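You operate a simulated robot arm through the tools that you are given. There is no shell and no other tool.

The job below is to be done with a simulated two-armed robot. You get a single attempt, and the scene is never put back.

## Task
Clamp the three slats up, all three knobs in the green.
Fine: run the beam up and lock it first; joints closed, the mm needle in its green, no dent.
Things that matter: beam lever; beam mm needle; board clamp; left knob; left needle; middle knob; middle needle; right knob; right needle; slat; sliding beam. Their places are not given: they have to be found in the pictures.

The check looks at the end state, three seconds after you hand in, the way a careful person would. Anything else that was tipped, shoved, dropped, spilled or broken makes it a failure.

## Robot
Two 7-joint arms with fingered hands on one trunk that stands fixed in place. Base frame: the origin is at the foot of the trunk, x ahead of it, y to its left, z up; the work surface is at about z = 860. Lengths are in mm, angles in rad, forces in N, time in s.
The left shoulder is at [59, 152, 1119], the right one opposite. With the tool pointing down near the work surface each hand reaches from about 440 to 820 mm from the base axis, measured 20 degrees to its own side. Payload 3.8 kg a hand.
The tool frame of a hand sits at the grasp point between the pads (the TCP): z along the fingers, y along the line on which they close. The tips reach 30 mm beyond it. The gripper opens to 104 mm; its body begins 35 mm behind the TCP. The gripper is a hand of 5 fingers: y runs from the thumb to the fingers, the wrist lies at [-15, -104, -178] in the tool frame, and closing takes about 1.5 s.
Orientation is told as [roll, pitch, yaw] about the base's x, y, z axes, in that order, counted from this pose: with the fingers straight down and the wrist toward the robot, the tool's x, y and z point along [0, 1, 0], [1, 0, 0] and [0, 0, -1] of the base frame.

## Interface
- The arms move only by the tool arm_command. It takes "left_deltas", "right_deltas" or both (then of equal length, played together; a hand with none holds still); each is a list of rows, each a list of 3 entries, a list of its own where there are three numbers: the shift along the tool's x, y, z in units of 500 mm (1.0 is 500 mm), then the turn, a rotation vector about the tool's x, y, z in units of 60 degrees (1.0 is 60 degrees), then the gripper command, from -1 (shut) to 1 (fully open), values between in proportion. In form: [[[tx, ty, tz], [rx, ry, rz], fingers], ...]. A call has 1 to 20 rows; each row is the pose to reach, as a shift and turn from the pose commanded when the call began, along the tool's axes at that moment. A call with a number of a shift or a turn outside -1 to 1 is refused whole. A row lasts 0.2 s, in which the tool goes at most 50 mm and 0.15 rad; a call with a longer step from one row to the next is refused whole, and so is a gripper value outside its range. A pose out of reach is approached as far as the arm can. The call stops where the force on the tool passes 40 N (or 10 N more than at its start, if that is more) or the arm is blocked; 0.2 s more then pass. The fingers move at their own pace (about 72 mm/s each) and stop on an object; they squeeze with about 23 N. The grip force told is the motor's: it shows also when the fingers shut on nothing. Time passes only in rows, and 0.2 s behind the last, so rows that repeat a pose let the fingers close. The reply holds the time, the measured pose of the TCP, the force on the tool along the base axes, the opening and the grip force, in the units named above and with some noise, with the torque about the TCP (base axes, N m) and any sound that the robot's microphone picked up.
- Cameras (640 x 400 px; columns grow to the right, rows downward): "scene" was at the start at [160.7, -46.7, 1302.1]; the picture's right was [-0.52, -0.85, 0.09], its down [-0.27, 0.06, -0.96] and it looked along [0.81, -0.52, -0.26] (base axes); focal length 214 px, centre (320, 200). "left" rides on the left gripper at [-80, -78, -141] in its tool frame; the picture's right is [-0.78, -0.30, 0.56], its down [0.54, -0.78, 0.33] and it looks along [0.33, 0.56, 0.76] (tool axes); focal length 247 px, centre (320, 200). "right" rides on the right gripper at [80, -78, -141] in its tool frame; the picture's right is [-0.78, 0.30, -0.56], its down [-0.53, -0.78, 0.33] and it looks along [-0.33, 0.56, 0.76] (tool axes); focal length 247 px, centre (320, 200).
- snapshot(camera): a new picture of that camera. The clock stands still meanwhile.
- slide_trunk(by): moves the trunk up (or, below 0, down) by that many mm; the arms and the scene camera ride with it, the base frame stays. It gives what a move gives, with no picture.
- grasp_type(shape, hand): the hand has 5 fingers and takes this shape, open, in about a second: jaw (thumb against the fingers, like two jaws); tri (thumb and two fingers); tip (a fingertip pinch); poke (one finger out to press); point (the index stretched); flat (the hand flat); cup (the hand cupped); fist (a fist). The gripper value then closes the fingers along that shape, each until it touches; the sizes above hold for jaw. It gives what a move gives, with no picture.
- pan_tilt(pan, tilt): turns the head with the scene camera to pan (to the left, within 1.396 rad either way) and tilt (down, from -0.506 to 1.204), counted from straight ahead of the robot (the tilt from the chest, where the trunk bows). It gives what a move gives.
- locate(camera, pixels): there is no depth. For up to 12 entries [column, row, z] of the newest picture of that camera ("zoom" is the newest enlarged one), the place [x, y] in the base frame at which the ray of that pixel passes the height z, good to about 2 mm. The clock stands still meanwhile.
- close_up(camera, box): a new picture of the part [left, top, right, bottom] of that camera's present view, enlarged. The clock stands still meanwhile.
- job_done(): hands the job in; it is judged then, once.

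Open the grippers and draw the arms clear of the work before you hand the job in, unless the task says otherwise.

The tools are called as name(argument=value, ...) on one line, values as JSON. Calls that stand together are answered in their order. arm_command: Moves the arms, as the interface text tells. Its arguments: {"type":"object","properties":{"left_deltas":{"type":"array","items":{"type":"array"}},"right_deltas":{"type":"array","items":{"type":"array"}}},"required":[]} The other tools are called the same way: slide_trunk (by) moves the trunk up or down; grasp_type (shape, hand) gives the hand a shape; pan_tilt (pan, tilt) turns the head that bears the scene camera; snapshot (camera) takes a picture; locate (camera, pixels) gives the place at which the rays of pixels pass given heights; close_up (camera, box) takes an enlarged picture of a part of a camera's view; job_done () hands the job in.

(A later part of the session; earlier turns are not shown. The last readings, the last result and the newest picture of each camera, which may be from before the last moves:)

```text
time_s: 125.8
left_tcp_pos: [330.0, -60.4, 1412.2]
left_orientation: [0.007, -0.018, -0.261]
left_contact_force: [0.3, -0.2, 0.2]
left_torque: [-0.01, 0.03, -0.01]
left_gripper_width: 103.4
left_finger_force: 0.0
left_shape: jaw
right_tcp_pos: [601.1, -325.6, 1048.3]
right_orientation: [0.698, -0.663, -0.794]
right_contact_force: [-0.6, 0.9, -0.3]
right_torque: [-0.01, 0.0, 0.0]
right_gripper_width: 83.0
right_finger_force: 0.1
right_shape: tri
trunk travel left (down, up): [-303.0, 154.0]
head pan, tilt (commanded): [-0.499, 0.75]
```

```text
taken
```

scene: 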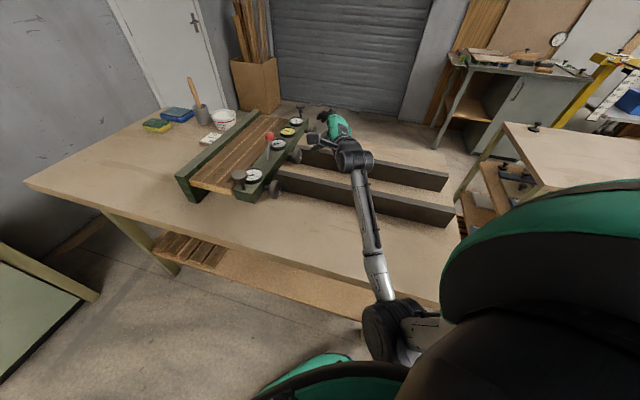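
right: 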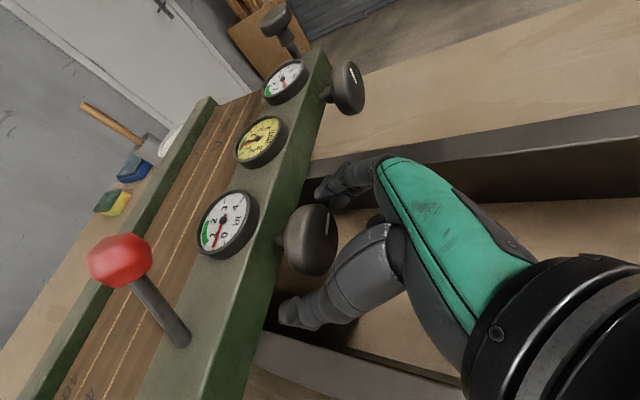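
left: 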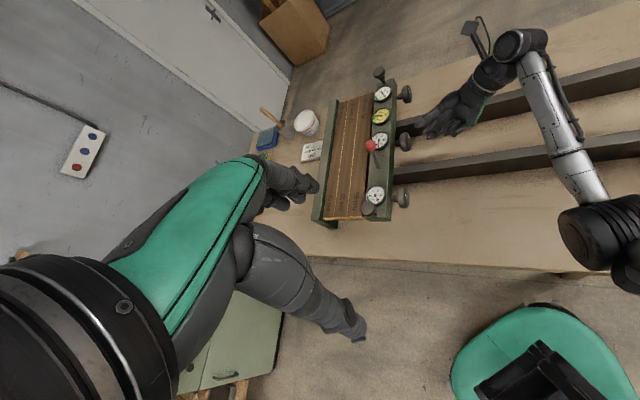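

Orientation is as planned (50° down, rolled −38°). I move the hand along the beam toward the far knob at z≈1048.

arm_command(right_deltas=[[[-0.0149, 0.0419, 0.0303], [0, 0, 0], 0.6], [[-0.0299, 0.0838, 0.0605], [0, 0, 0], 0.6], [[-0.0448, 0.1258, 0.0908], [0, 0, 0], 0.6], [[-0.0598, 0.1677, 0.121], [0, 0, 0], 0.6], [[-0.0747, 0.2096, 0.1513], [0, 0, 0], 0.6], [[-0.0747, 0.2096, 0.1513], [0, 0, 0], 0.6]])

close_up(camera="left", box=[350, 50, 510, 200])

snapshot(camera="right")

close_up(camera="scene", box=[240, 80, 400, 220])

```text
time_s: 127.2
left_tcp_pos: [329.0, -60.0, 1411.5]
left_orientation: [0.005, -0.018, -0.262]
left_contact_force: [0.3, -0.3, 0.3]
left_torque: [-0.04, 0.01, -0.04]
left_gripper_width: 103.7
left_finger_force: 0.0
left_shape: jaw
right_tcp_pos: [709.2, -407.9, 1047.8]
right_orientation: [0.699, -0.662, -0.792]
right_contact_force: [-0.6, 0.0, 0.9]
right_torque: [0.01, -0.02, -0.01]
right_gripper_width: 83.1
right_finger_force: 0.1
right_shape: tri
trunk travel left (down, up): [-303.0, 154.0]
head pan, tilt (commanded): [-0.499, 0.75]
```

```text
2.67 times, centred on (430, 125) of left
```

zoom: 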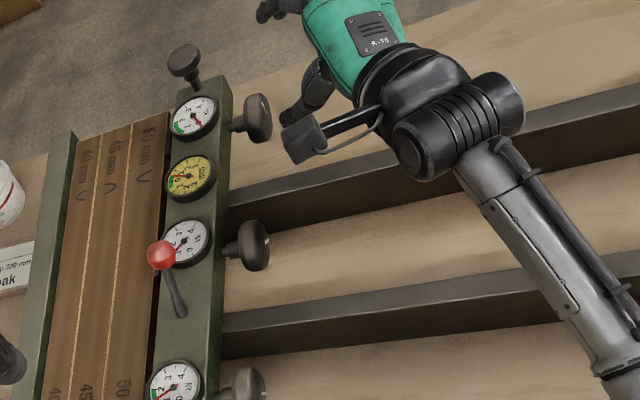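

```text
taken
```

right: 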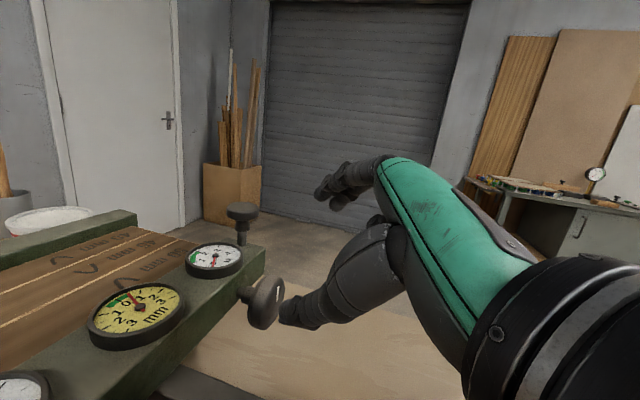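

```text
2.86 times, centred on (320, 150) of scene
```

zoom: 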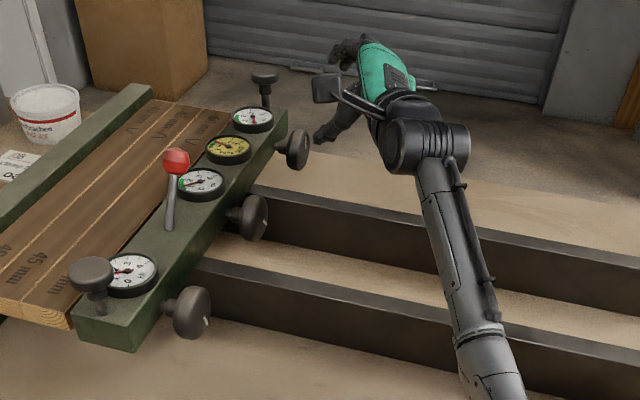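

The far knob is within reach here (709,-408,1048) and sits to the lower left in the hand view at (265,300). I descend and then advance along the finger direction around it.

arm_command(right_deltas=[[[-0.02, -0.0242, 0.0238], [0, 0, 0], 0.6], [[-0.0399, -0.0485, 0.0475], [0, 0, 0], 0.6], [[-0.0598, -0.0727, 0.0713], [0, 0, 0], 0.6], [[-0.0598, -0.0727, 0.0713], [0, 0, 0], 0.6]])

close_up(camera="left", box=[370, 60, 490, 160])

snapshot(camera="right")

close_up(camera="scene", box=[270, 80, 370, 180])

```text
time_s: 128.2
left_tcp_pos: [328.6, -59.7, 1412.5]
left_orientation: [0.005, -0.017, -0.262]
left_contact_force: [0.4, -0.2, 0.7]
left_torque: [0.01, 0.02, 0.01]
left_gripper_width: 103.6
left_finger_force: 0.1
left_shape: jaw
right_tcp_pos: [708.8, -406.4, 987.7]
right_orientation: [0.699, -0.661, -0.791]
right_contact_force: [0.4, 0.2, -0.8]
right_torque: [0.0, 0.02, 0.0]
right_gripper_width: 83.2
right_finger_force: 0.0
right_shape: tri
trunk travel left (down, up): [-303.0, 154.0]
head pan, tilt (commanded): [-0.499, 0.75]
```

```text
4.00 times, centred on (430, 110) of left
```

zoom: 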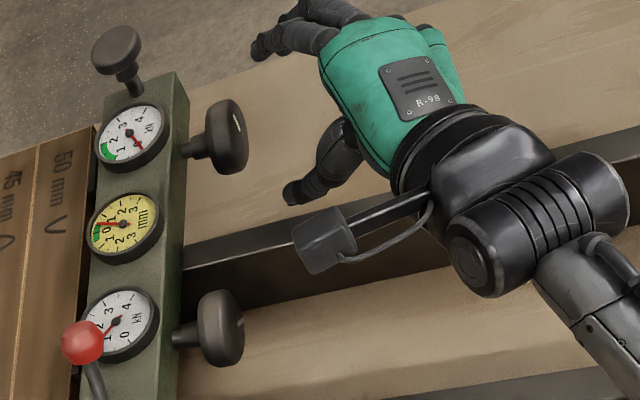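

```text
taken
```

right: 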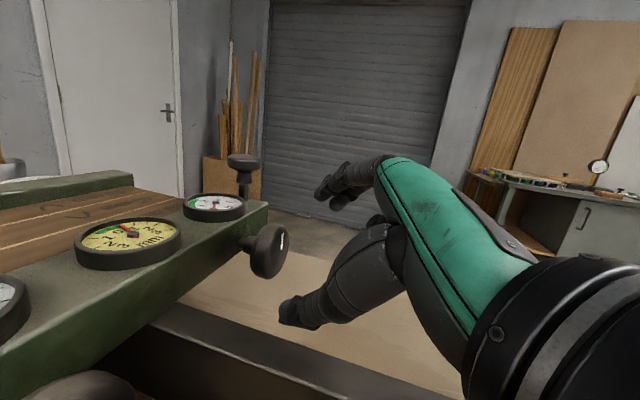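

```text
4.00 times, centred on (320, 130) of scene
```

zoom: 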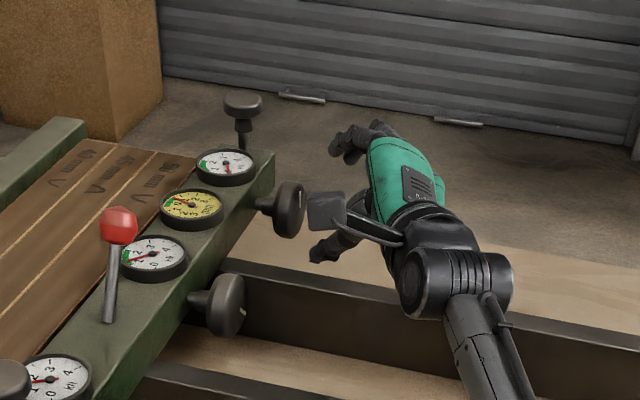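

Before closing in I locate knob 3's face centre from this view (px ≈(279,247)) and from overhead.

close_up(camera="right", box=[230, 210, 310, 290])

snapshot(camera="left")

locate(camera="right", pixels=[[276, 249, 940], [276, 249, 947], [276, 249, 955], [260, 249, 947]])

locate(camera="left", pixels=[[409, 94, 947], [406, 94, 947], [406, 157, 947], [409, 94, 970]])

```text
5.00 times, centred on (270, 250) of right
```

zoom: 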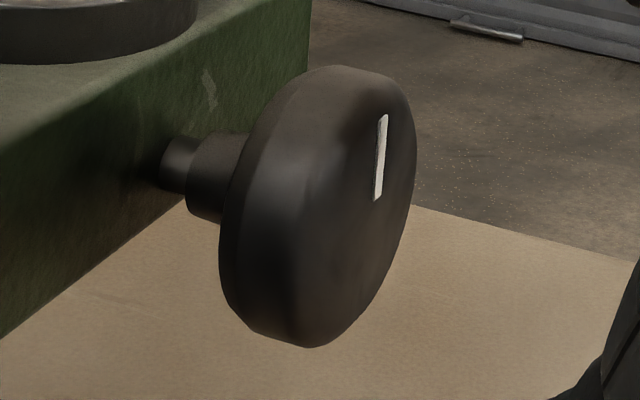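

```text
taken
```

left: 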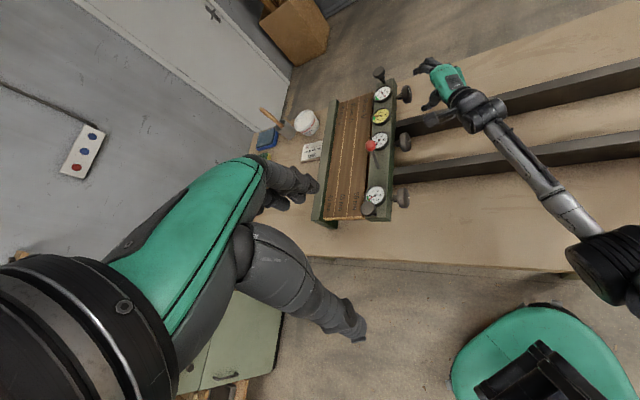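

```text
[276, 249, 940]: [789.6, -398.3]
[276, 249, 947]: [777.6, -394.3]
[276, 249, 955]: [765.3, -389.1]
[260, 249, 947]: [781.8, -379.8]
```

```text
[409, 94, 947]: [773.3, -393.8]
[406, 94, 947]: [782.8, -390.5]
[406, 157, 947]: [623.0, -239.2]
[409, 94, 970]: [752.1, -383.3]
```

Knob 3's axis is near t≈823, z≈947. I advance 70 mm along the fingers so that thumb and fingers straddle it.

arm_command(right_deltas=[[[0.0004, 0.0009, 0.0234], [0, 0, 0], 0.6], [[0.0009, 0.0017, 0.0467], [0, 0, 0], 0.6], [[0.0013, 0.0026, 0.07], [0, 0, 0], 0.6], [[0.0017, 0.0034, 0.0934], [0, 0, 0], 0.6], [[0.0022, 0.0043, 0.1168], [0, 0, 0], 0.6], [[0.0026, 0.0051, 0.1401], [0, 0, 0], 0.6], [[0.0026, 0.0051, 0.1401], [0, 0, 0], 0.6]])

close_up(camera="left", box=[370, 60, 490, 160])

snapshot(camera="right")

close_up(camera="scene", box=[270, 80, 370, 180])

```text
time_s: 129.8
left_tcp_pos: [329.8, -61.1, 1411.1]
left_orientation: [0.007, -0.018, -0.262]
left_contact_force: [0.6, 0.7, 0.0]
left_torque: [0.0, 0.0, 0.0]
left_gripper_width: 103.4
left_finger_force: 0.0
left_shape: jaw
right_tcp_pos: [766.9, -398.3, 948.2]
right_orientation: [0.698, -0.662, -0.792]
right_contact_force: [-0.1, 0.3, -0.3]
right_torque: [-0.02, 0.0, 0.01]
right_gripper_width: 83.1
right_finger_force: 0.0
right_shape: tri
trunk travel left (down, up): [-303.0, 154.0]
head pan, tilt (commanded): [-0.499, 0.75]
```

```text
4.00 times, centred on (430, 110) of left
```

zoom: 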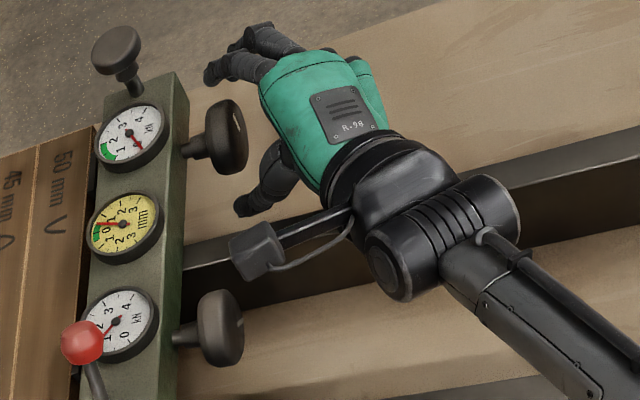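

```text
taken
```

right: 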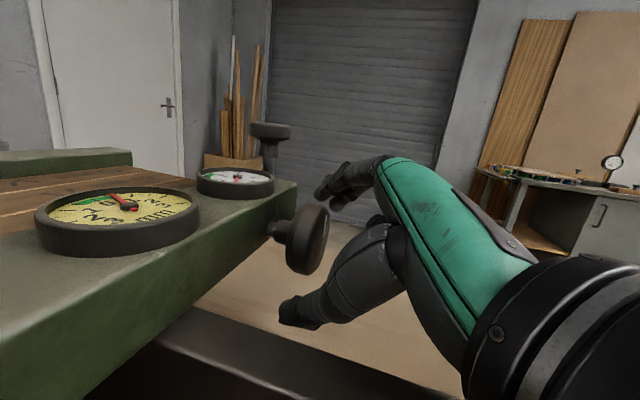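

```text
4.00 times, centred on (320, 130) of scene
```

zoom: 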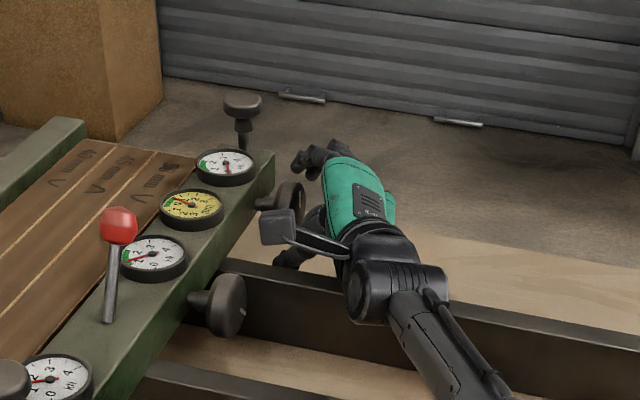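

The knob now sits between thumb (245,210) and fingers (210,75) in the overhead zoom. I close on it.

arm_command(right_deltas=[[[0, 0, 0], [0, 0, 0], -1], [[0, 0, 0], [0, 0, 0], -1], [[0, 0, 0], [0, 0, 0], -1], [[0, 0, 0], [0, 0, 0], -1], [[0, 0, 0], [0, 0, 0], -1], [[0, 0, 0], [0, 0, 0], -1], [[0, 0, 0], [0, 0, 0], -1]])

snapshot(camera="right")

close_up(camera="left", box=[370, 60, 490, 160])

```text
time_s: 131.4
left_tcp_pos: [329.4, -60.1, 1411.0]
left_orientation: [0.01, -0.015, -0.261]
left_contact_force: [0.3, -0.7, -0.2]
left_torque: [0.01, 0.03, -0.01]
left_gripper_width: 103.7
left_finger_force: 0.1
left_shape: jaw
right_tcp_pos: [766.8, -398.8, 947.2]
right_orientation: [0.699, -0.661, -0.79]
right_contact_force: [0.0, -0.8, -2.8]
right_torque: [-0.01, 0.03, -0.12]
right_gripper_width: 42.8
right_finger_force: 22.9
right_shape: tri
trunk travel left (down, up): [-303.0, 154.0]
head pan, tilt (commanded): [-0.499, 0.75]
```

```text
taken
```

right: 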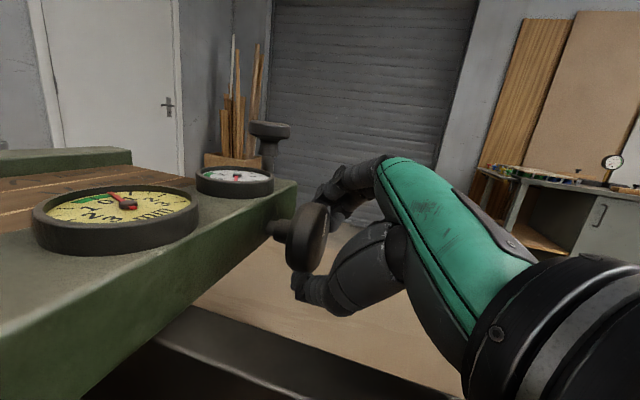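

```text
4.00 times, centred on (430, 110) of left
```

zoom: 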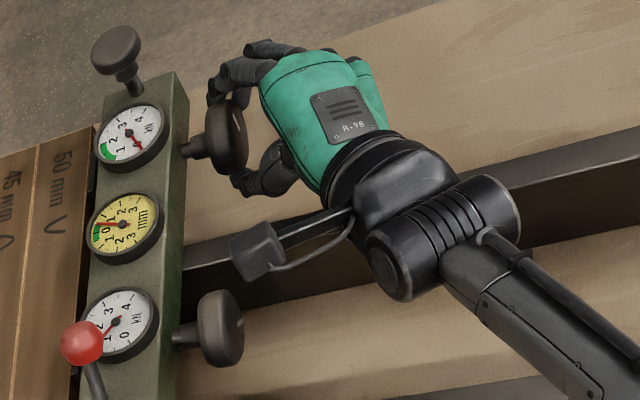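

Gripped (width 43). I turn knob 3 clockwise by 40° and watch for reach limits.

arm_command(right_deltas=[[[0, 0, 0], [0.102, 0, 0.0857], -1], [[0, 0, 0], [0.204, 0, 0.1715], -1], [[0, 0, 0], [0.3064, 0, 0.257], -1], [[0, 0, 0], [0.4085, 0, 0.343], -1], [[0, 0, 0], [0.5107, 0, 0.4287], -1], [[0, 0, 0], [0.5107, 0, 0.4287], -1]])

snapshot(camera="right")

close_up(camera="left", box=[370, 60, 490, 160])

snapshot(camera="scene")

```text
time_s: 132.8
left_tcp_pos: [331.5, -62.8, 1411.4]
left_orientation: [0.007, -0.017, -0.262]
left_contact_force: [-0.1, -0.7, -0.3]
left_torque: [0.01, -0.02, 0.03]
left_gripper_width: 103.8
left_finger_force: 0.1
left_shape: jaw
right_tcp_pos: [760.9, -396.2, 947.3]
right_orientation: [0.699, 0.041, -0.795]
right_contact_force: [6.7, -11.3, -2.0]
right_torque: [-0.17, 0.0, -0.34]
right_gripper_width: 44.2
right_finger_force: 23.4
right_shape: tri
right hand out of reach, approached as far as the arm can: row 5, 6
trunk travel left (down, up): [-303.0, 154.0]
head pan, tilt (commanded): [-0.499, 0.75]
```

```text
taken
```

right: 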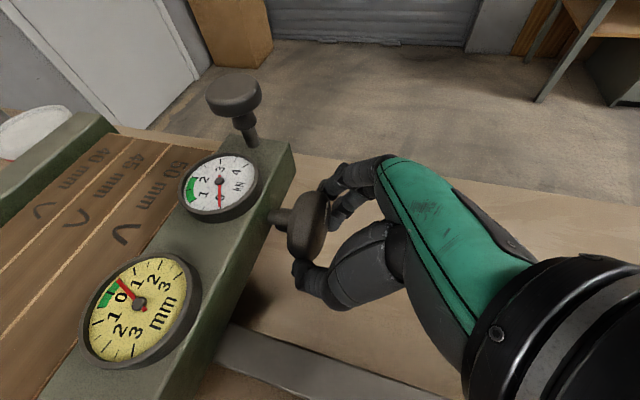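

```text
4.00 times, centred on (430, 110) of left
```

zoom: 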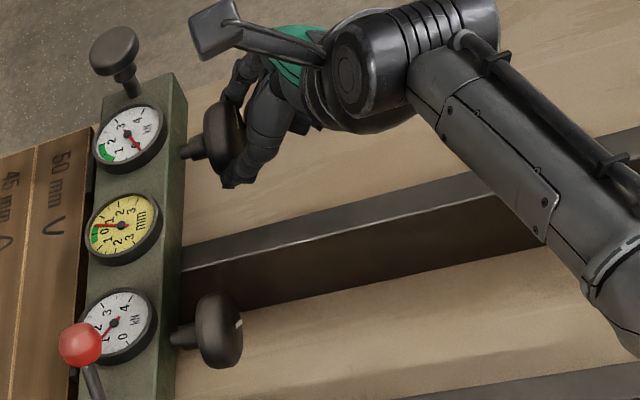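

```text
taken
```

scene: 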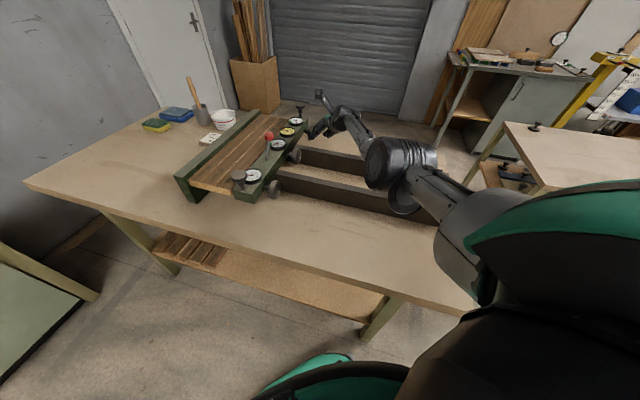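

Knob 3 turned about 40° with the arm at its reach limit; dial 3 still 0 (free play). I do a full ratchet cycle: open, roll back 40°, regrip, turn 40° again.

arm_command(right_deltas=[[[0, 0, 0], [0, 0, 0], 0.6], [[0, 0, 0], [0, 0, 0], 0.6], [[0, 0, 0], [0, 0, 0], 0.6], [[0, 0, 0], [-0.102, 0, -0.0857], 0.6], [[0, 0, 0], [-0.204, 0, -0.1715], 0.6], [[0, 0, 0], [-0.3064, 0, -0.257], 0.6], [[0, 0, 0], [-0.4085, 0, -0.343], 0.6], [[0, 0, 0], [-0.5107, 0, -0.4287], 0.6], [[0, 0, 0], [-0.5107, 0, -0.4287], -1], [[0, 0, 0], [-0.5107, 0, -0.4287], -1], [[0, 0, 0], [-0.5107, 0, -0.4287], -1], [[0, 0, 0], [-0.5107, 0, -0.4287], -1], [[0, 0, 0], [-0.5107, 0, -0.4287], -1], [[0, 0, 0], [-0.5107, 0, -0.4287], -1]])

snapshot(camera="right")

close_up(camera="left", box=[370, 60, 490, 160])

```text
time_s: 135.8
left_tcp_pos: [329.8, -60.3, 1411.0]
left_orientation: [0.007, -0.015, -0.261]
left_contact_force: [-0.1, 0.3, -0.3]
left_torque: [-0.03, -0.02, -0.02]
left_gripper_width: 103.9
left_finger_force: 0.1
left_shape: jaw
right_tcp_pos: [761.5, -393.8, 948.6]
right_orientation: [0.699, -0.659, -0.793]
right_contact_force: [1.0, -1.7, -0.4]
right_torque: [-0.02, -0.01, -0.07]
right_gripper_width: 46.2
right_finger_force: 23.0
right_shape: tri
trunk travel left (down, up): [-303.0, 154.0]
head pan, tilt (commanded): [-0.499, 0.75]
```

```text
taken
```

right: 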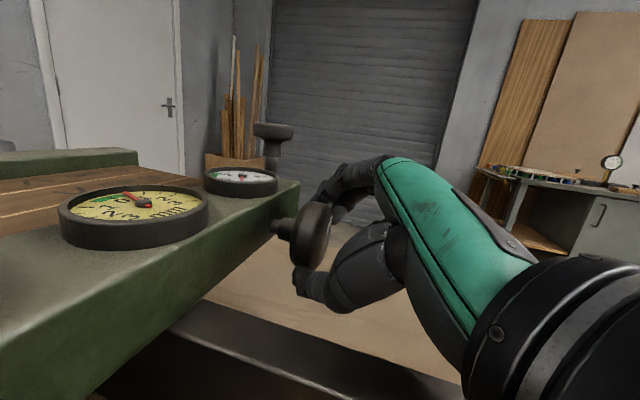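

```text
4.00 times, centred on (430, 110) of left
```

zoom: 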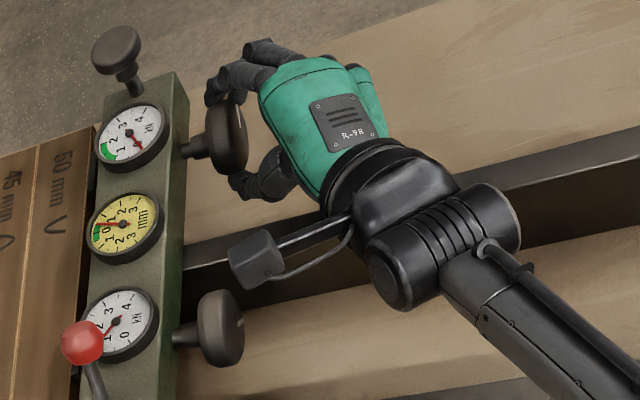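

Regripped at roll −38° (TCP (761,-394)). I turn 40° clockwise again and read dial 3.

arm_command(right_deltas=[[[0, 0, 0], [0.102, 0, 0.0857], -1], [[0, 0, 0], [0.204, 0, 0.1715], -1], [[0, 0, 0], [0.3064, 0, 0.257], -1], [[0, 0, 0], [0.4085, 0, 0.343], -1], [[0, 0, 0], [0.5107, 0, 0.4287], -1], [[0, 0, 0], [0.5107, 0, 0.4287], -1]])

snapshot(camera="right")

close_up(camera="left", box=[370, 60, 490, 160])

```text
time_s: 137.2
left_tcp_pos: [327.9, -61.3, 1411.6]
left_orientation: [0.006, -0.018, -0.262]
left_contact_force: [0.5, -0.2, 0.2]
left_torque: [-0.03, 0.0, 0.02]
left_gripper_width: 103.7
left_finger_force: 0.0
left_shape: jaw
right_tcp_pos: [761.7, -395.1, 951.4]
right_orientation: [0.701, 0.035, -0.793]
right_contact_force: [3.2, -8.8, 11.1]
right_torque: [-0.11, -0.21, -0.2]
right_gripper_width: 46.6
right_finger_force: 23.5
right_shape: tri
trunk travel left (down, up): [-303.0, 154.0]
head pan, tilt (commanded): [-0.499, 0.75]
```

```text
taken
```

right: 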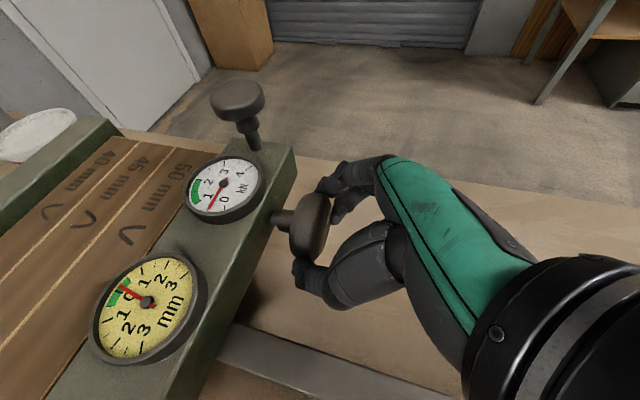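

```text
4.00 times, centred on (430, 110) of left
```

zoom: 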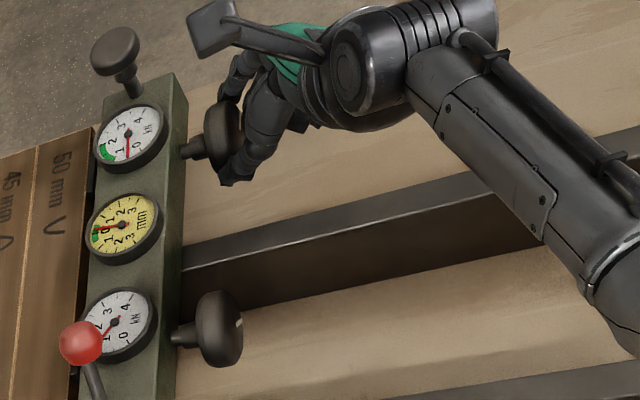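

Dial 3 is at about 0.5 kN and mm back inside green. I run another complete ratchet cycle (open, back 40°, grip, forward 40°).

arm_command(right_deltas=[[[0, 0, 0], [0, 0, 0], 0.6], [[0, 0, 0], [0, 0, 0], 0.6], [[0, 0, 0], [0, 0, 0], 0.6], [[0, 0, 0], [-0.102, 0, -0.0857], 0.6], [[0, 0, 0], [-0.204, 0, -0.1715], 0.6], [[0, 0, 0], [-0.3064, 0, -0.257], 0.6], [[0, 0, 0], [-0.4085, 0, -0.343], 0.6], [[0, 0, 0], [-0.5107, 0, -0.4287], 0.6], [[0, 0, 0], [-0.5107, 0, -0.4287], -1], [[0, 0, 0], [-0.5107, 0, -0.4287], -1], [[0, 0, 0], [-0.5107, 0, -0.4287], -1], [[0, 0, 0], [-0.5107, 0, -0.4287], -1], [[0, 0, 0], [-0.5107, 0, -0.4287], -1], [[0, 0, 0], [-0.5107, 0, -0.4287], -1], [[0, 0, 0], [-0.4085, 0, -0.343], -1], [[0, 0, 0], [-0.3064, 0, -0.257], -1], [[0, 0, 0], [-0.204, 0, -0.1715], -1], [[0, 0, 0], [-0.102, 0, -0.0857], -1], [[0, 0, 0], [0, 0, 0], -1], [[0, 0, 0], [0, 0, 0], -1]])

close_up(camera="right", box=[60, 130, 340, 370])

close_up(camera="left", box=[370, 60, 490, 160])

```text
time_s: 141.4
left_tcp_pos: [325.7, -60.5, 1410.9]
left_orientation: [0.006, -0.017, -0.26]
left_contact_force: [-0.2, 0.0, -0.3]
left_torque: [-0.02, 0.02, -0.01]
left_gripper_width: 103.9
left_finger_force: 0.0
left_shape: jaw
right_tcp_pos: [760.9, -394.4, 950.6]
right_orientation: [0.702, 0.035, -0.794]
right_contact_force: [3.7, -9.4, 9.4]
right_torque: [-0.13, -0.21, -0.22]
right_gripper_width: 46.8
right_finger_force: 23.1
right_shape: tri
trunk travel left (down, up): [-303.0, 154.0]
head pan, tilt (commanded): [-0.499, 0.75]
```

```text
1.67 times, centred on (200, 250) of right
```

zoom: 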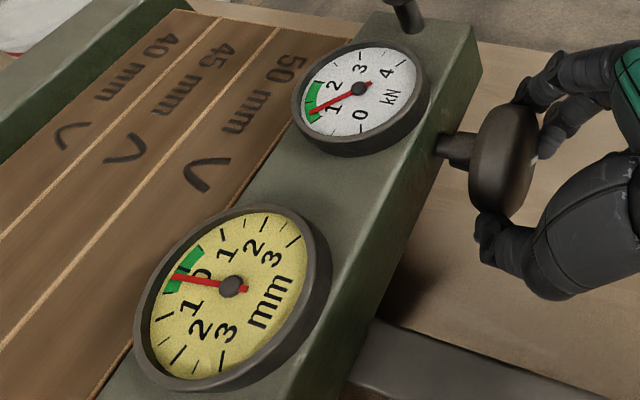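

```text
4.00 times, centred on (430, 110) of left
```

zoom: 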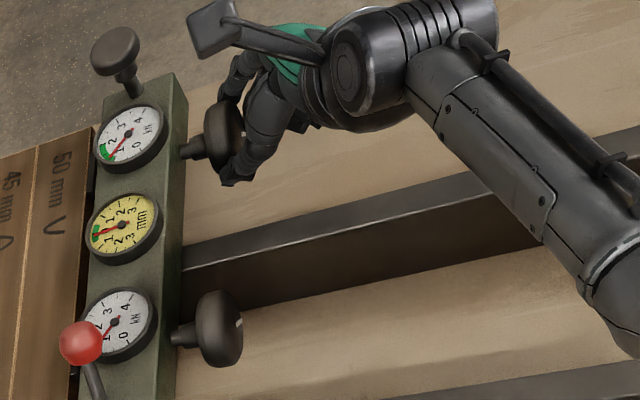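

Dial 3 is at about 1.2 kN and mm about −0.1. I read all dials closely before the last adjustments.

close_up(camera="left", box=[385, 80, 415, 120])

close_up(camera="scene", box=[285, 110, 315, 135])

close_up(camera="scene", box=[235, 130, 295, 190])

close_up(camera="left", box=[360, 120, 420, 220])

```text
10.00 times, centred on (400, 100) of left
```

zoom: 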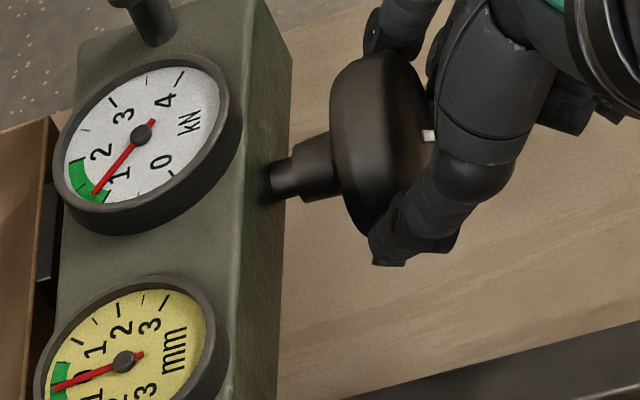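

```text
16.00 times, centred on (300, 122) of scene
```

zoom: 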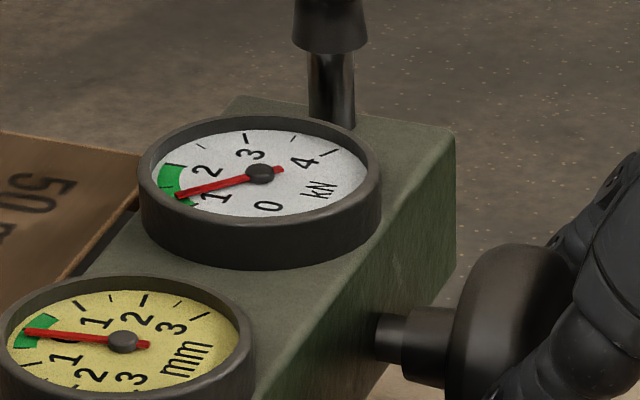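

```text
6.67 times, centred on (265, 160) of scene
```

zoom: 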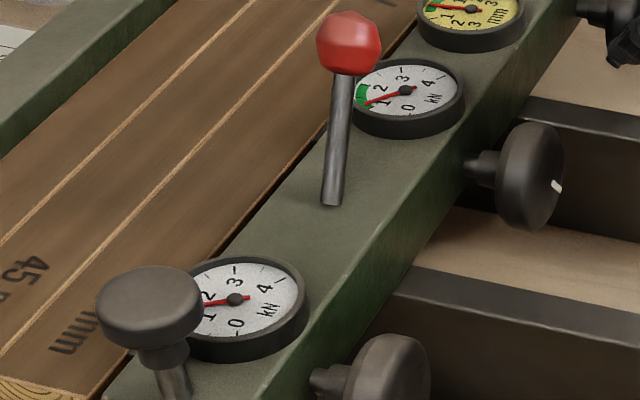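

```text
4.00 times, centred on (390, 170) of left
```

zoom: 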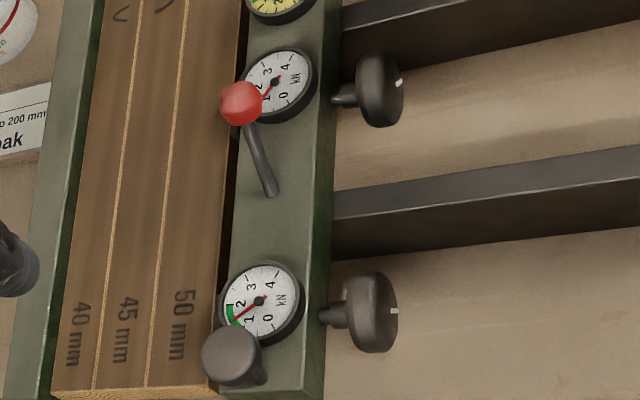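

All three are inside green but dials 2 and 3 sit in the lower part (≈1.25 and 1.2). I give knob 3 another 18° in a short ratchet.

arm_command(right_deltas=[[[0, 0, 0], [0, 0, 0], 0.6], [[0, 0, 0], [0, 0, 0], 0.6], [[0, 0, 0], [0, 0, 0], 0.6], [[0, 0, 0], [-0.102, 0, -0.0857], 0.6], [[0, 0, 0], [-0.204, 0, -0.1715], 0.6], [[0, 0, 0], [-0.3064, 0, -0.2572], 0.6], [[0, 0, 0], [-0.3064, 0, -0.2572], -1], [[0, 0, 0], [-0.3064, 0, -0.2572], -1], [[0, 0, 0], [-0.3064, 0, -0.2572], -1], [[0, 0, 0], [-0.3064, 0, -0.2572], -1], [[0, 0, 0], [-0.3064, 0, -0.2572], -1], [[0, 0, 0], [-0.3064, 0, -0.2572], -1], [[0, 0, 0], [-0.23, 0, -0.193], -1], [[0, 0, 0], [-0.153, 0, -0.1286], -1], [[0, 0, 0], [-0.0766, 0, -0.0643], -1], [[0, 0, 0], [-0.0766, 0, -0.0643], -1]])

close_up(camera="left", box=[385, 80, 415, 120])

close_up(camera="right", box=[60, 130, 340, 370])

```text
time_s: 144.8
left_tcp_pos: [329.1, -58.7, 1410.9]
left_orientation: [0.005, -0.018, -0.261]
left_contact_force: [-0.5, 0.1, -0.1]
left_torque: [0.0, -0.03, 0.01]
left_gripper_width: 103.7
left_finger_force: 0.1
left_shape: jaw
right_tcp_pos: [761.4, -394.1, 949.6]
right_orientation: [0.7, -0.066, -0.793]
right_contact_force: [3.4, -0.5, 4.8]
right_torque: [-0.06, -0.06, 0.03]
right_gripper_width: 44.6
right_finger_force: 22.7
right_shape: tri
trunk travel left (down, up): [-303.0, 154.0]
head pan, tilt (commanded): [-0.499, 0.75]
```

```text
10.00 times, centred on (400, 100) of left
```

zoom: 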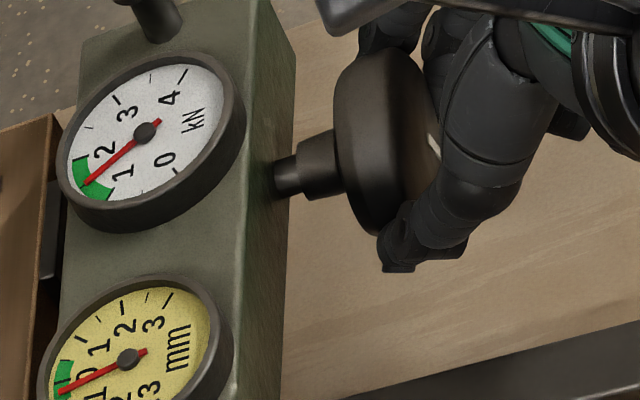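

```text
1.67 times, centred on (200, 250) of right
```

zoom: 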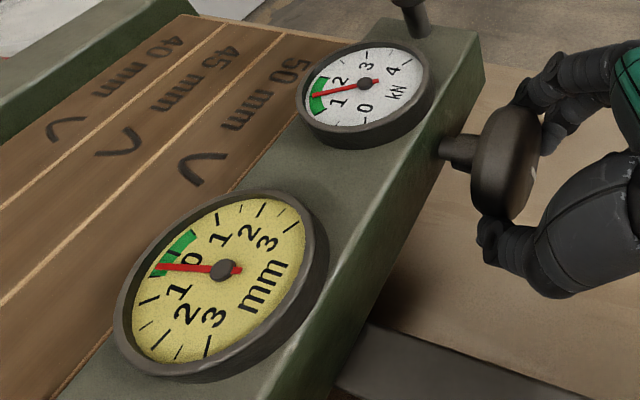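

Dial 3 now reads about 1.45; mm has gone to about −0.35, so the middle needs a bit more. I release knob 3, retreat, and move the hand back along the beam to the middle knob in the same orientation.

arm_command(right_deltas=[[[0, 0, 0], [0, 0, 0], 0.6], [[0, 0, 0], [0, 0, 0], 0.6], [[0, 0, 0], [0, 0, 0], 0.6], [[0, 0, -0.04], [0, 0, 0], 0.6], [[0, 0, -0.08], [0, 0, 0], 0.6], [[0, 0, -0.12], [0, 0, 0], 0.6], [[0, 0, -0.16], [0, 0, 0], 0.6], [[0.0029, -0.0644, -0.1635], [0, 0, 0], 0.6], [[0.0058, -0.1289, -0.1669], [0, 0, 0], 0.6], [[0.0087, -0.1933, -0.1704], [0, 0, 0], 0.6], [[0.0116, -0.2578, -0.1738], [0, 0, 0], 0.6], [[0.0145, -0.3222, -0.1773], [0, 0, 0], 0.6], [[0.0145, -0.3222, -0.1773], [0, 0, 0], 0.6]])

close_up(camera="left", box=[360, 60, 500, 200])

snapshot(camera="right")

snapshot(camera="scene")

```text
time_s: 147.6
left_tcp_pos: [329.0, -61.4, 1411.3]
left_orientation: [0.007, -0.015, -0.261]
left_contact_force: [0.4, -0.8, 0.9]
left_torque: [-0.02, 0.02, 0.01]
left_gripper_width: 103.5
left_finger_force: 0.0
left_shape: jaw
right_tcp_pos: [608.2, -312.8, 1010.1]
right_orientation: [0.697, -0.066, -0.794]
right_contact_force: [-0.3, -0.7, 0.5]
right_torque: [0.02, 0.0, 0.01]
right_gripper_width: 83.1
right_finger_force: 0.0
right_shape: tri
trunk travel left (down, up): [-303.0, 154.0]
head pan, tilt (commanded): [-0.499, 0.75]
```

```text
2.86 times, centred on (430, 130) of left
```

zoom: 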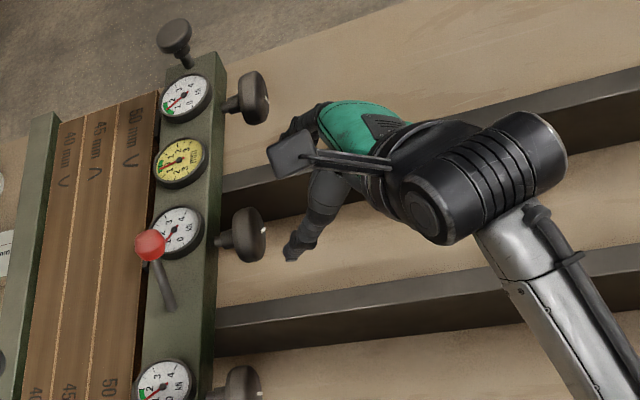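

```text
taken
```

right: 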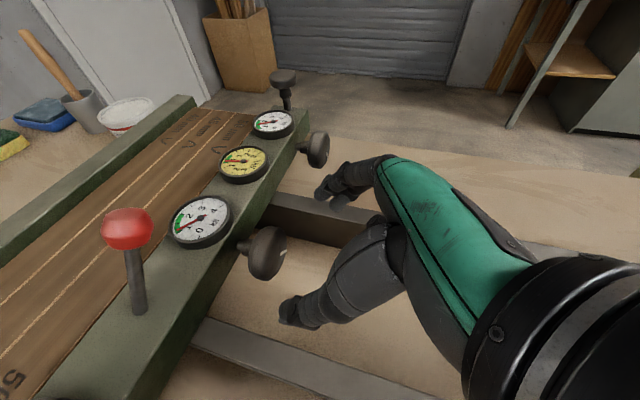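

```text
taken
```

scene: 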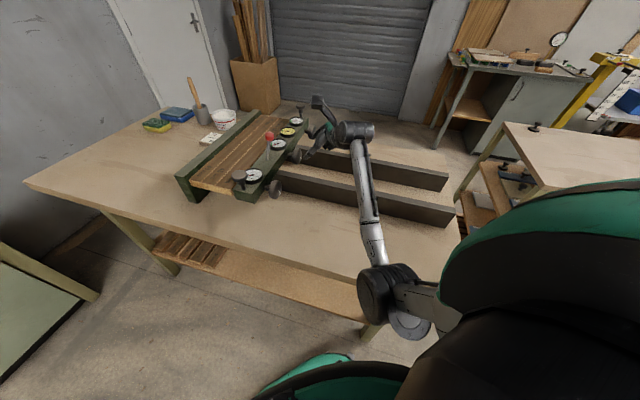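

The hand is above-behind the middle knob. I advance along the fingers around it and close.

arm_command(right_deltas=[[[-0.0004, 0, 0.027], [0, 0, 0], 0.6], [[-0.0009, 0, 0.054], [0, 0, 0], 0.6], [[-0.0013, 0, 0.081], [0, 0, 0], 0.6], [[-0.0017, 0, 0.108], [0, 0, 0], 0.6], [[-0.0022, 0.0001, 0.135], [0, 0, 0], 0.6], [[-0.0026, 0.0001, 0.1617], [0, 0, 0], 0.6], [[-0.0026, 0.0001, 0.1617], [0, 0, 0], 0.6]])

close_up(camera="left", box=[360, 60, 500, 200])

snapshot(camera="right")

```text
time_s: 149.2
left_tcp_pos: [329.9, -59.0, 1410.8]
left_orientation: [0.008, -0.017, -0.261]
left_contact_force: [-0.8, 0.4, -0.6]
left_torque: [-0.04, -0.02, 0.04]
left_gripper_width: 103.7
left_finger_force: 0.1
left_shape: jaw
right_tcp_pos: [647.8, -278.3, 948.8]
right_orientation: [0.699, -0.067, -0.792]
right_contact_force: [0.1, 0.0, 0.5]
right_torque: [-0.01, -0.04, 0.01]
right_gripper_width: 83.2
right_finger_force: 0.0
right_shape: tri
trunk travel left (down, up): [-303.0, 154.0]
head pan, tilt (commanded): [-0.499, 0.75]
```

```text
2.86 times, centred on (430, 130) of left
```

zoom: 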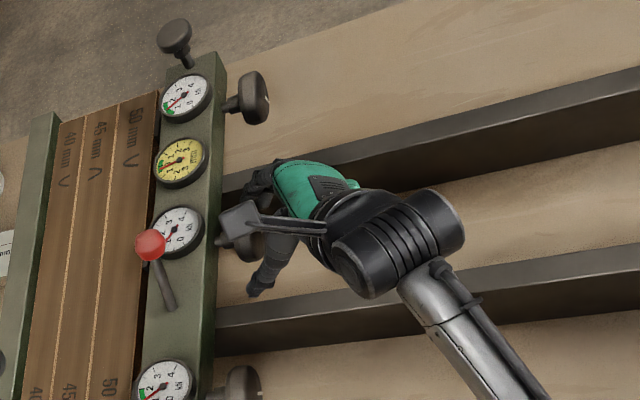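

```text
taken
```

right: 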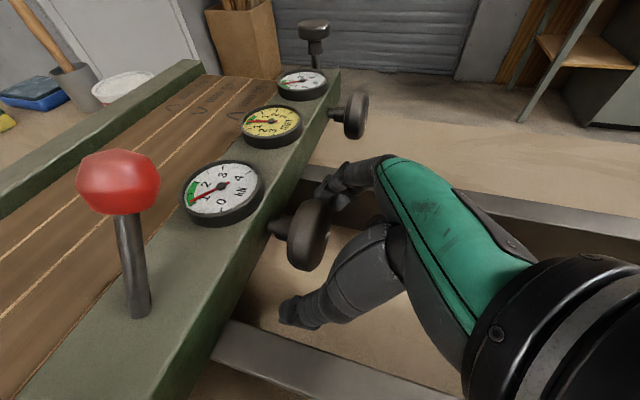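

The hand surrounds the middle knob. I close on it and turn 20° clockwise in one call.

arm_command(right_deltas=[[[0, 0, 0], [0, 0, 0], -1], [[0, 0, 0], [0, 0, 0], -1], [[0, 0, 0], [0, 0, 0], -1], [[0, 0, 0], [0, 0, 0], -1], [[0, 0, 0], [0, 0, 0], -1], [[0, 0, 0], [0, 0, 0], -1], [[0, 0, 0], [0, 0, 0], -1], [[0, 0, 0], [0.0851, 0, 0.0714], -1], [[0, 0, 0], [0.17, 0, 0.143], -1], [[0, 0, 0], [0.2553, 0, 0.2143], -1], [[0, 0, 0], [0.2553, 0, 0.2143], -1]])

close_up(camera="right", box=[150, 50, 390, 280])

close_up(camera="left", box=[375, 80, 415, 150])

close_up(camera="scene", box=[265, 110, 315, 160])

```text
time_s: 151.6
left_tcp_pos: [330.0, -59.9, 1411.3]
left_orientation: [0.006, -0.016, -0.262]
left_contact_force: [-0.4, 0.0, -0.9]
left_torque: [0.0, 0.0, 0.0]
left_gripper_width: 103.7
left_finger_force: 0.1
left_shape: jaw
right_tcp_pos: [647.8, -279.4, 947.9]
right_orientation: [0.698, 0.282, -0.792]
right_contact_force: [2.0, -0.4, -1.8]
right_torque: [0.02, -0.01, 0.03]
right_gripper_width: 40.2
right_finger_force: 23.0
right_shape: tri
trunk travel left (down, up): [-303.0, 154.0]
head pan, tilt (commanded): [-0.499, 0.75]
```

```text
1.74 times, centred on (270, 165) of right
```

zoom: 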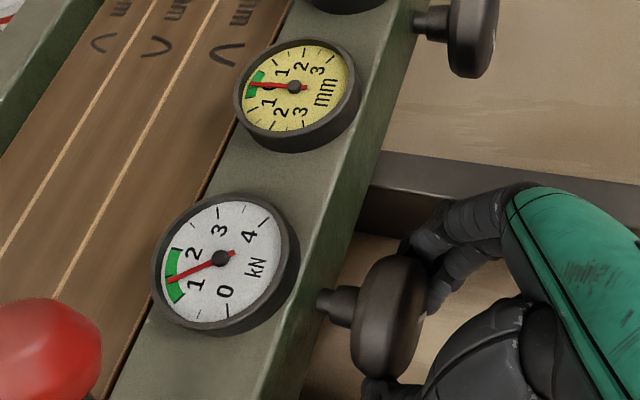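

```text
5.71 times, centred on (395, 115) of left
```

zoom: 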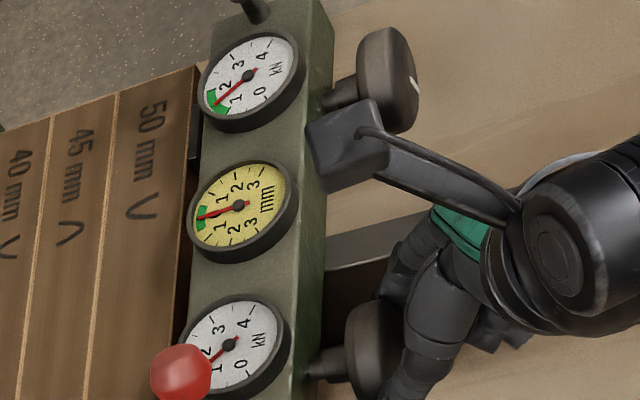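

```text
8.00 times, centred on (290, 135) of scene
```

zoom: 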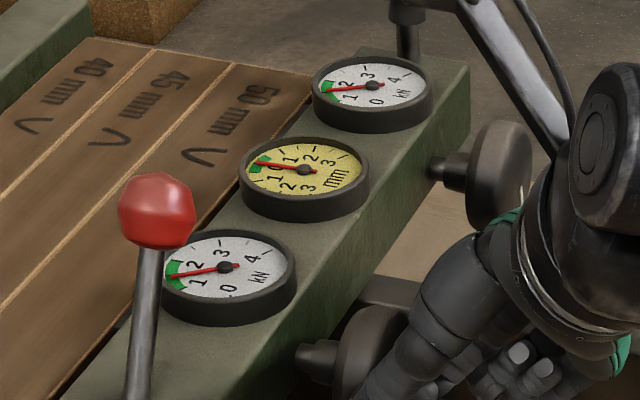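

The middle dial reads about 1.4, right about 1.4, mm about −0.1. I release, back the hand off and lift it clear.

arm_command(right_deltas=[[[0, 0, 0], [0, 0, 0], 0.6], [[0, 0, 0], [0, 0, 0], 0.6], [[0, 0, 0], [0, 0, 0], 0.6], [[0, 0, 0], [0, 0, 0], 0.6], [[0, 0, -0.04], [0, 0, 0], 0.6], [[0, 0, -0.08], [0, 0, 0], 0.6], [[0, 0, -0.12], [0, 0, 0], 0.6], [[0, 0, -0.16], [0, 0, 0], 0.6], [[0.01, 0, -0.23], [0, 0, 0], 0.6], [[0.02, 0, -0.3], [0, 0, 0], 0.6], [[0.02, 0, -0.3], [0, 0, 0], 0.6]])

close_up(camera="left", box=[340, 70, 440, 230])

close_up(camera="scene", box=[225, 100, 325, 200])

snapshot(camera="right")

```text
time_s: 154.0
left_tcp_pos: [329.2, -59.6, 1411.1]
left_orientation: [0.005, -0.017, -0.263]
left_contact_force: [-0.6, -1.1, 0.2]
left_torque: [0.02, -0.03, 0.0]
left_gripper_width: 103.7
left_finger_force: 0.1
left_shape: jaw
right_tcp_pos: [607.2, -367.3, 1063.3]
right_orientation: [0.698, 0.281, -0.792]
right_contact_force: [-0.3, -0.1, 0.3]
right_torque: [0.0, 0.0, -0.01]
right_gripper_width: 83.1
right_finger_force: 0.0
right_shape: tri
trunk travel left (down, up): [-303.0, 154.0]
head pan, tilt (commanded): [-0.499, 0.75]
```

```text
2.50 times, centred on (390, 150) of left
```

zoom: 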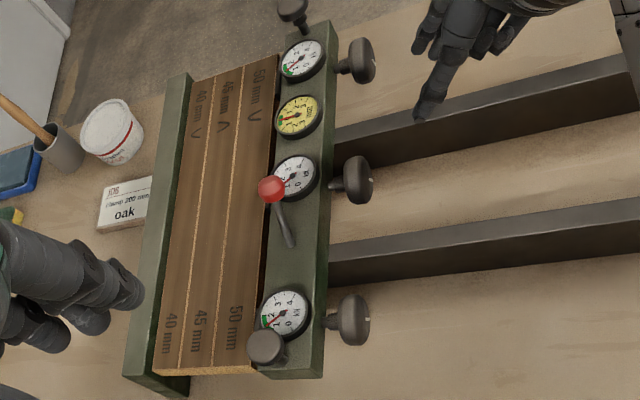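

```text
4.00 times, centred on (275, 150) of scene
```

zoom: 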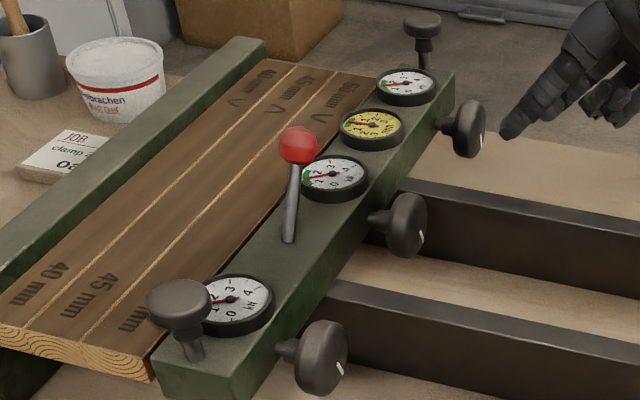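

```text
taken
```

right: 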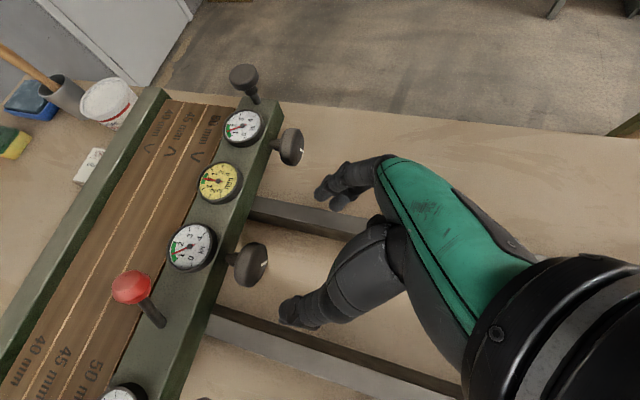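

Hand clear. I now read each dial and the joints at high magnification.

close_up(camera="left", box=[375, 75, 415, 125])

close_up(camera="left", box=[365, 115, 415, 165])

close_up(camera="left", box=[345, 175, 405, 235])

close_up(camera="right", box=[140, 90, 280, 280])

close_up(camera="scene", box=[180, 130, 290, 210])

```text
8.00 times, centred on (395, 100) of left
```

zoom: 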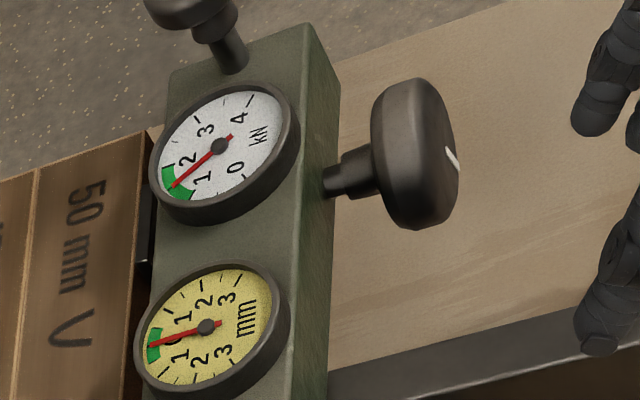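

```text
8.00 times, centred on (390, 140) of left
```

zoom: 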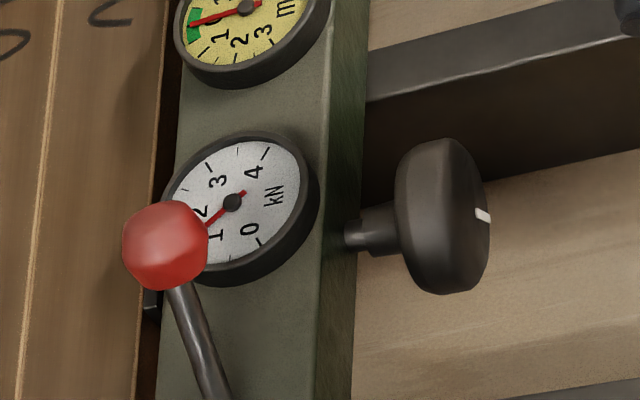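

```text
6.67 times, centred on (375, 205) of left
```

zoom: 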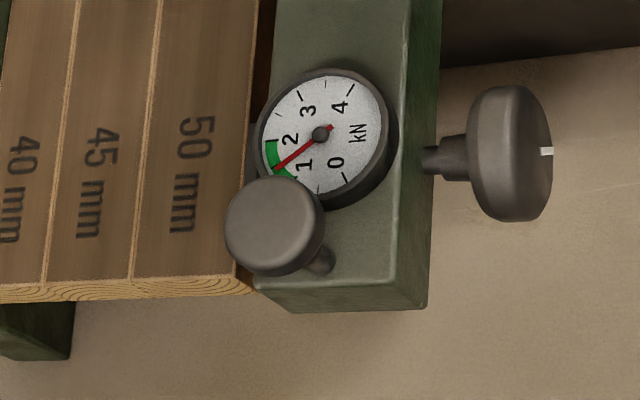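

```text
2.11 times, centred on (210, 185) of right
```

zoom: 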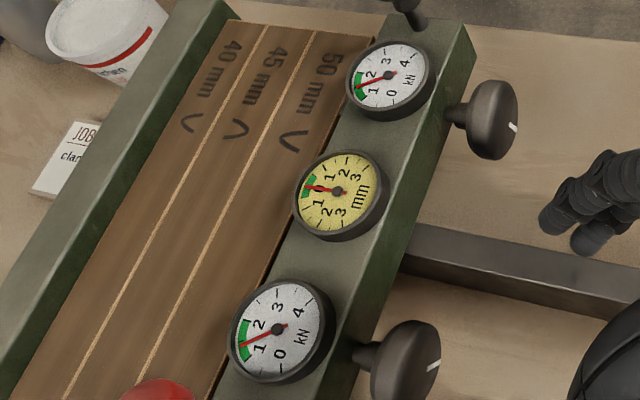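

```text
5.00 times, centred on (235, 170) of scene
```

zoom: 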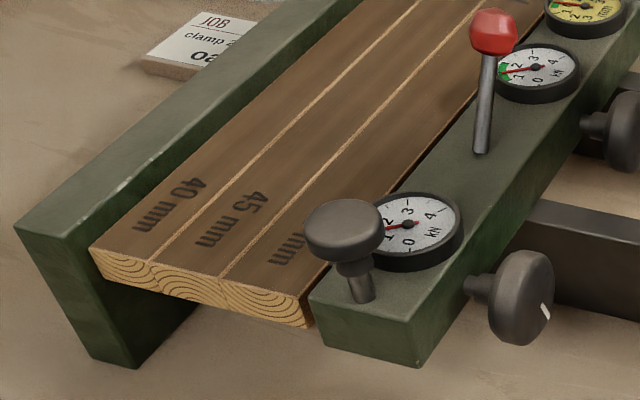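

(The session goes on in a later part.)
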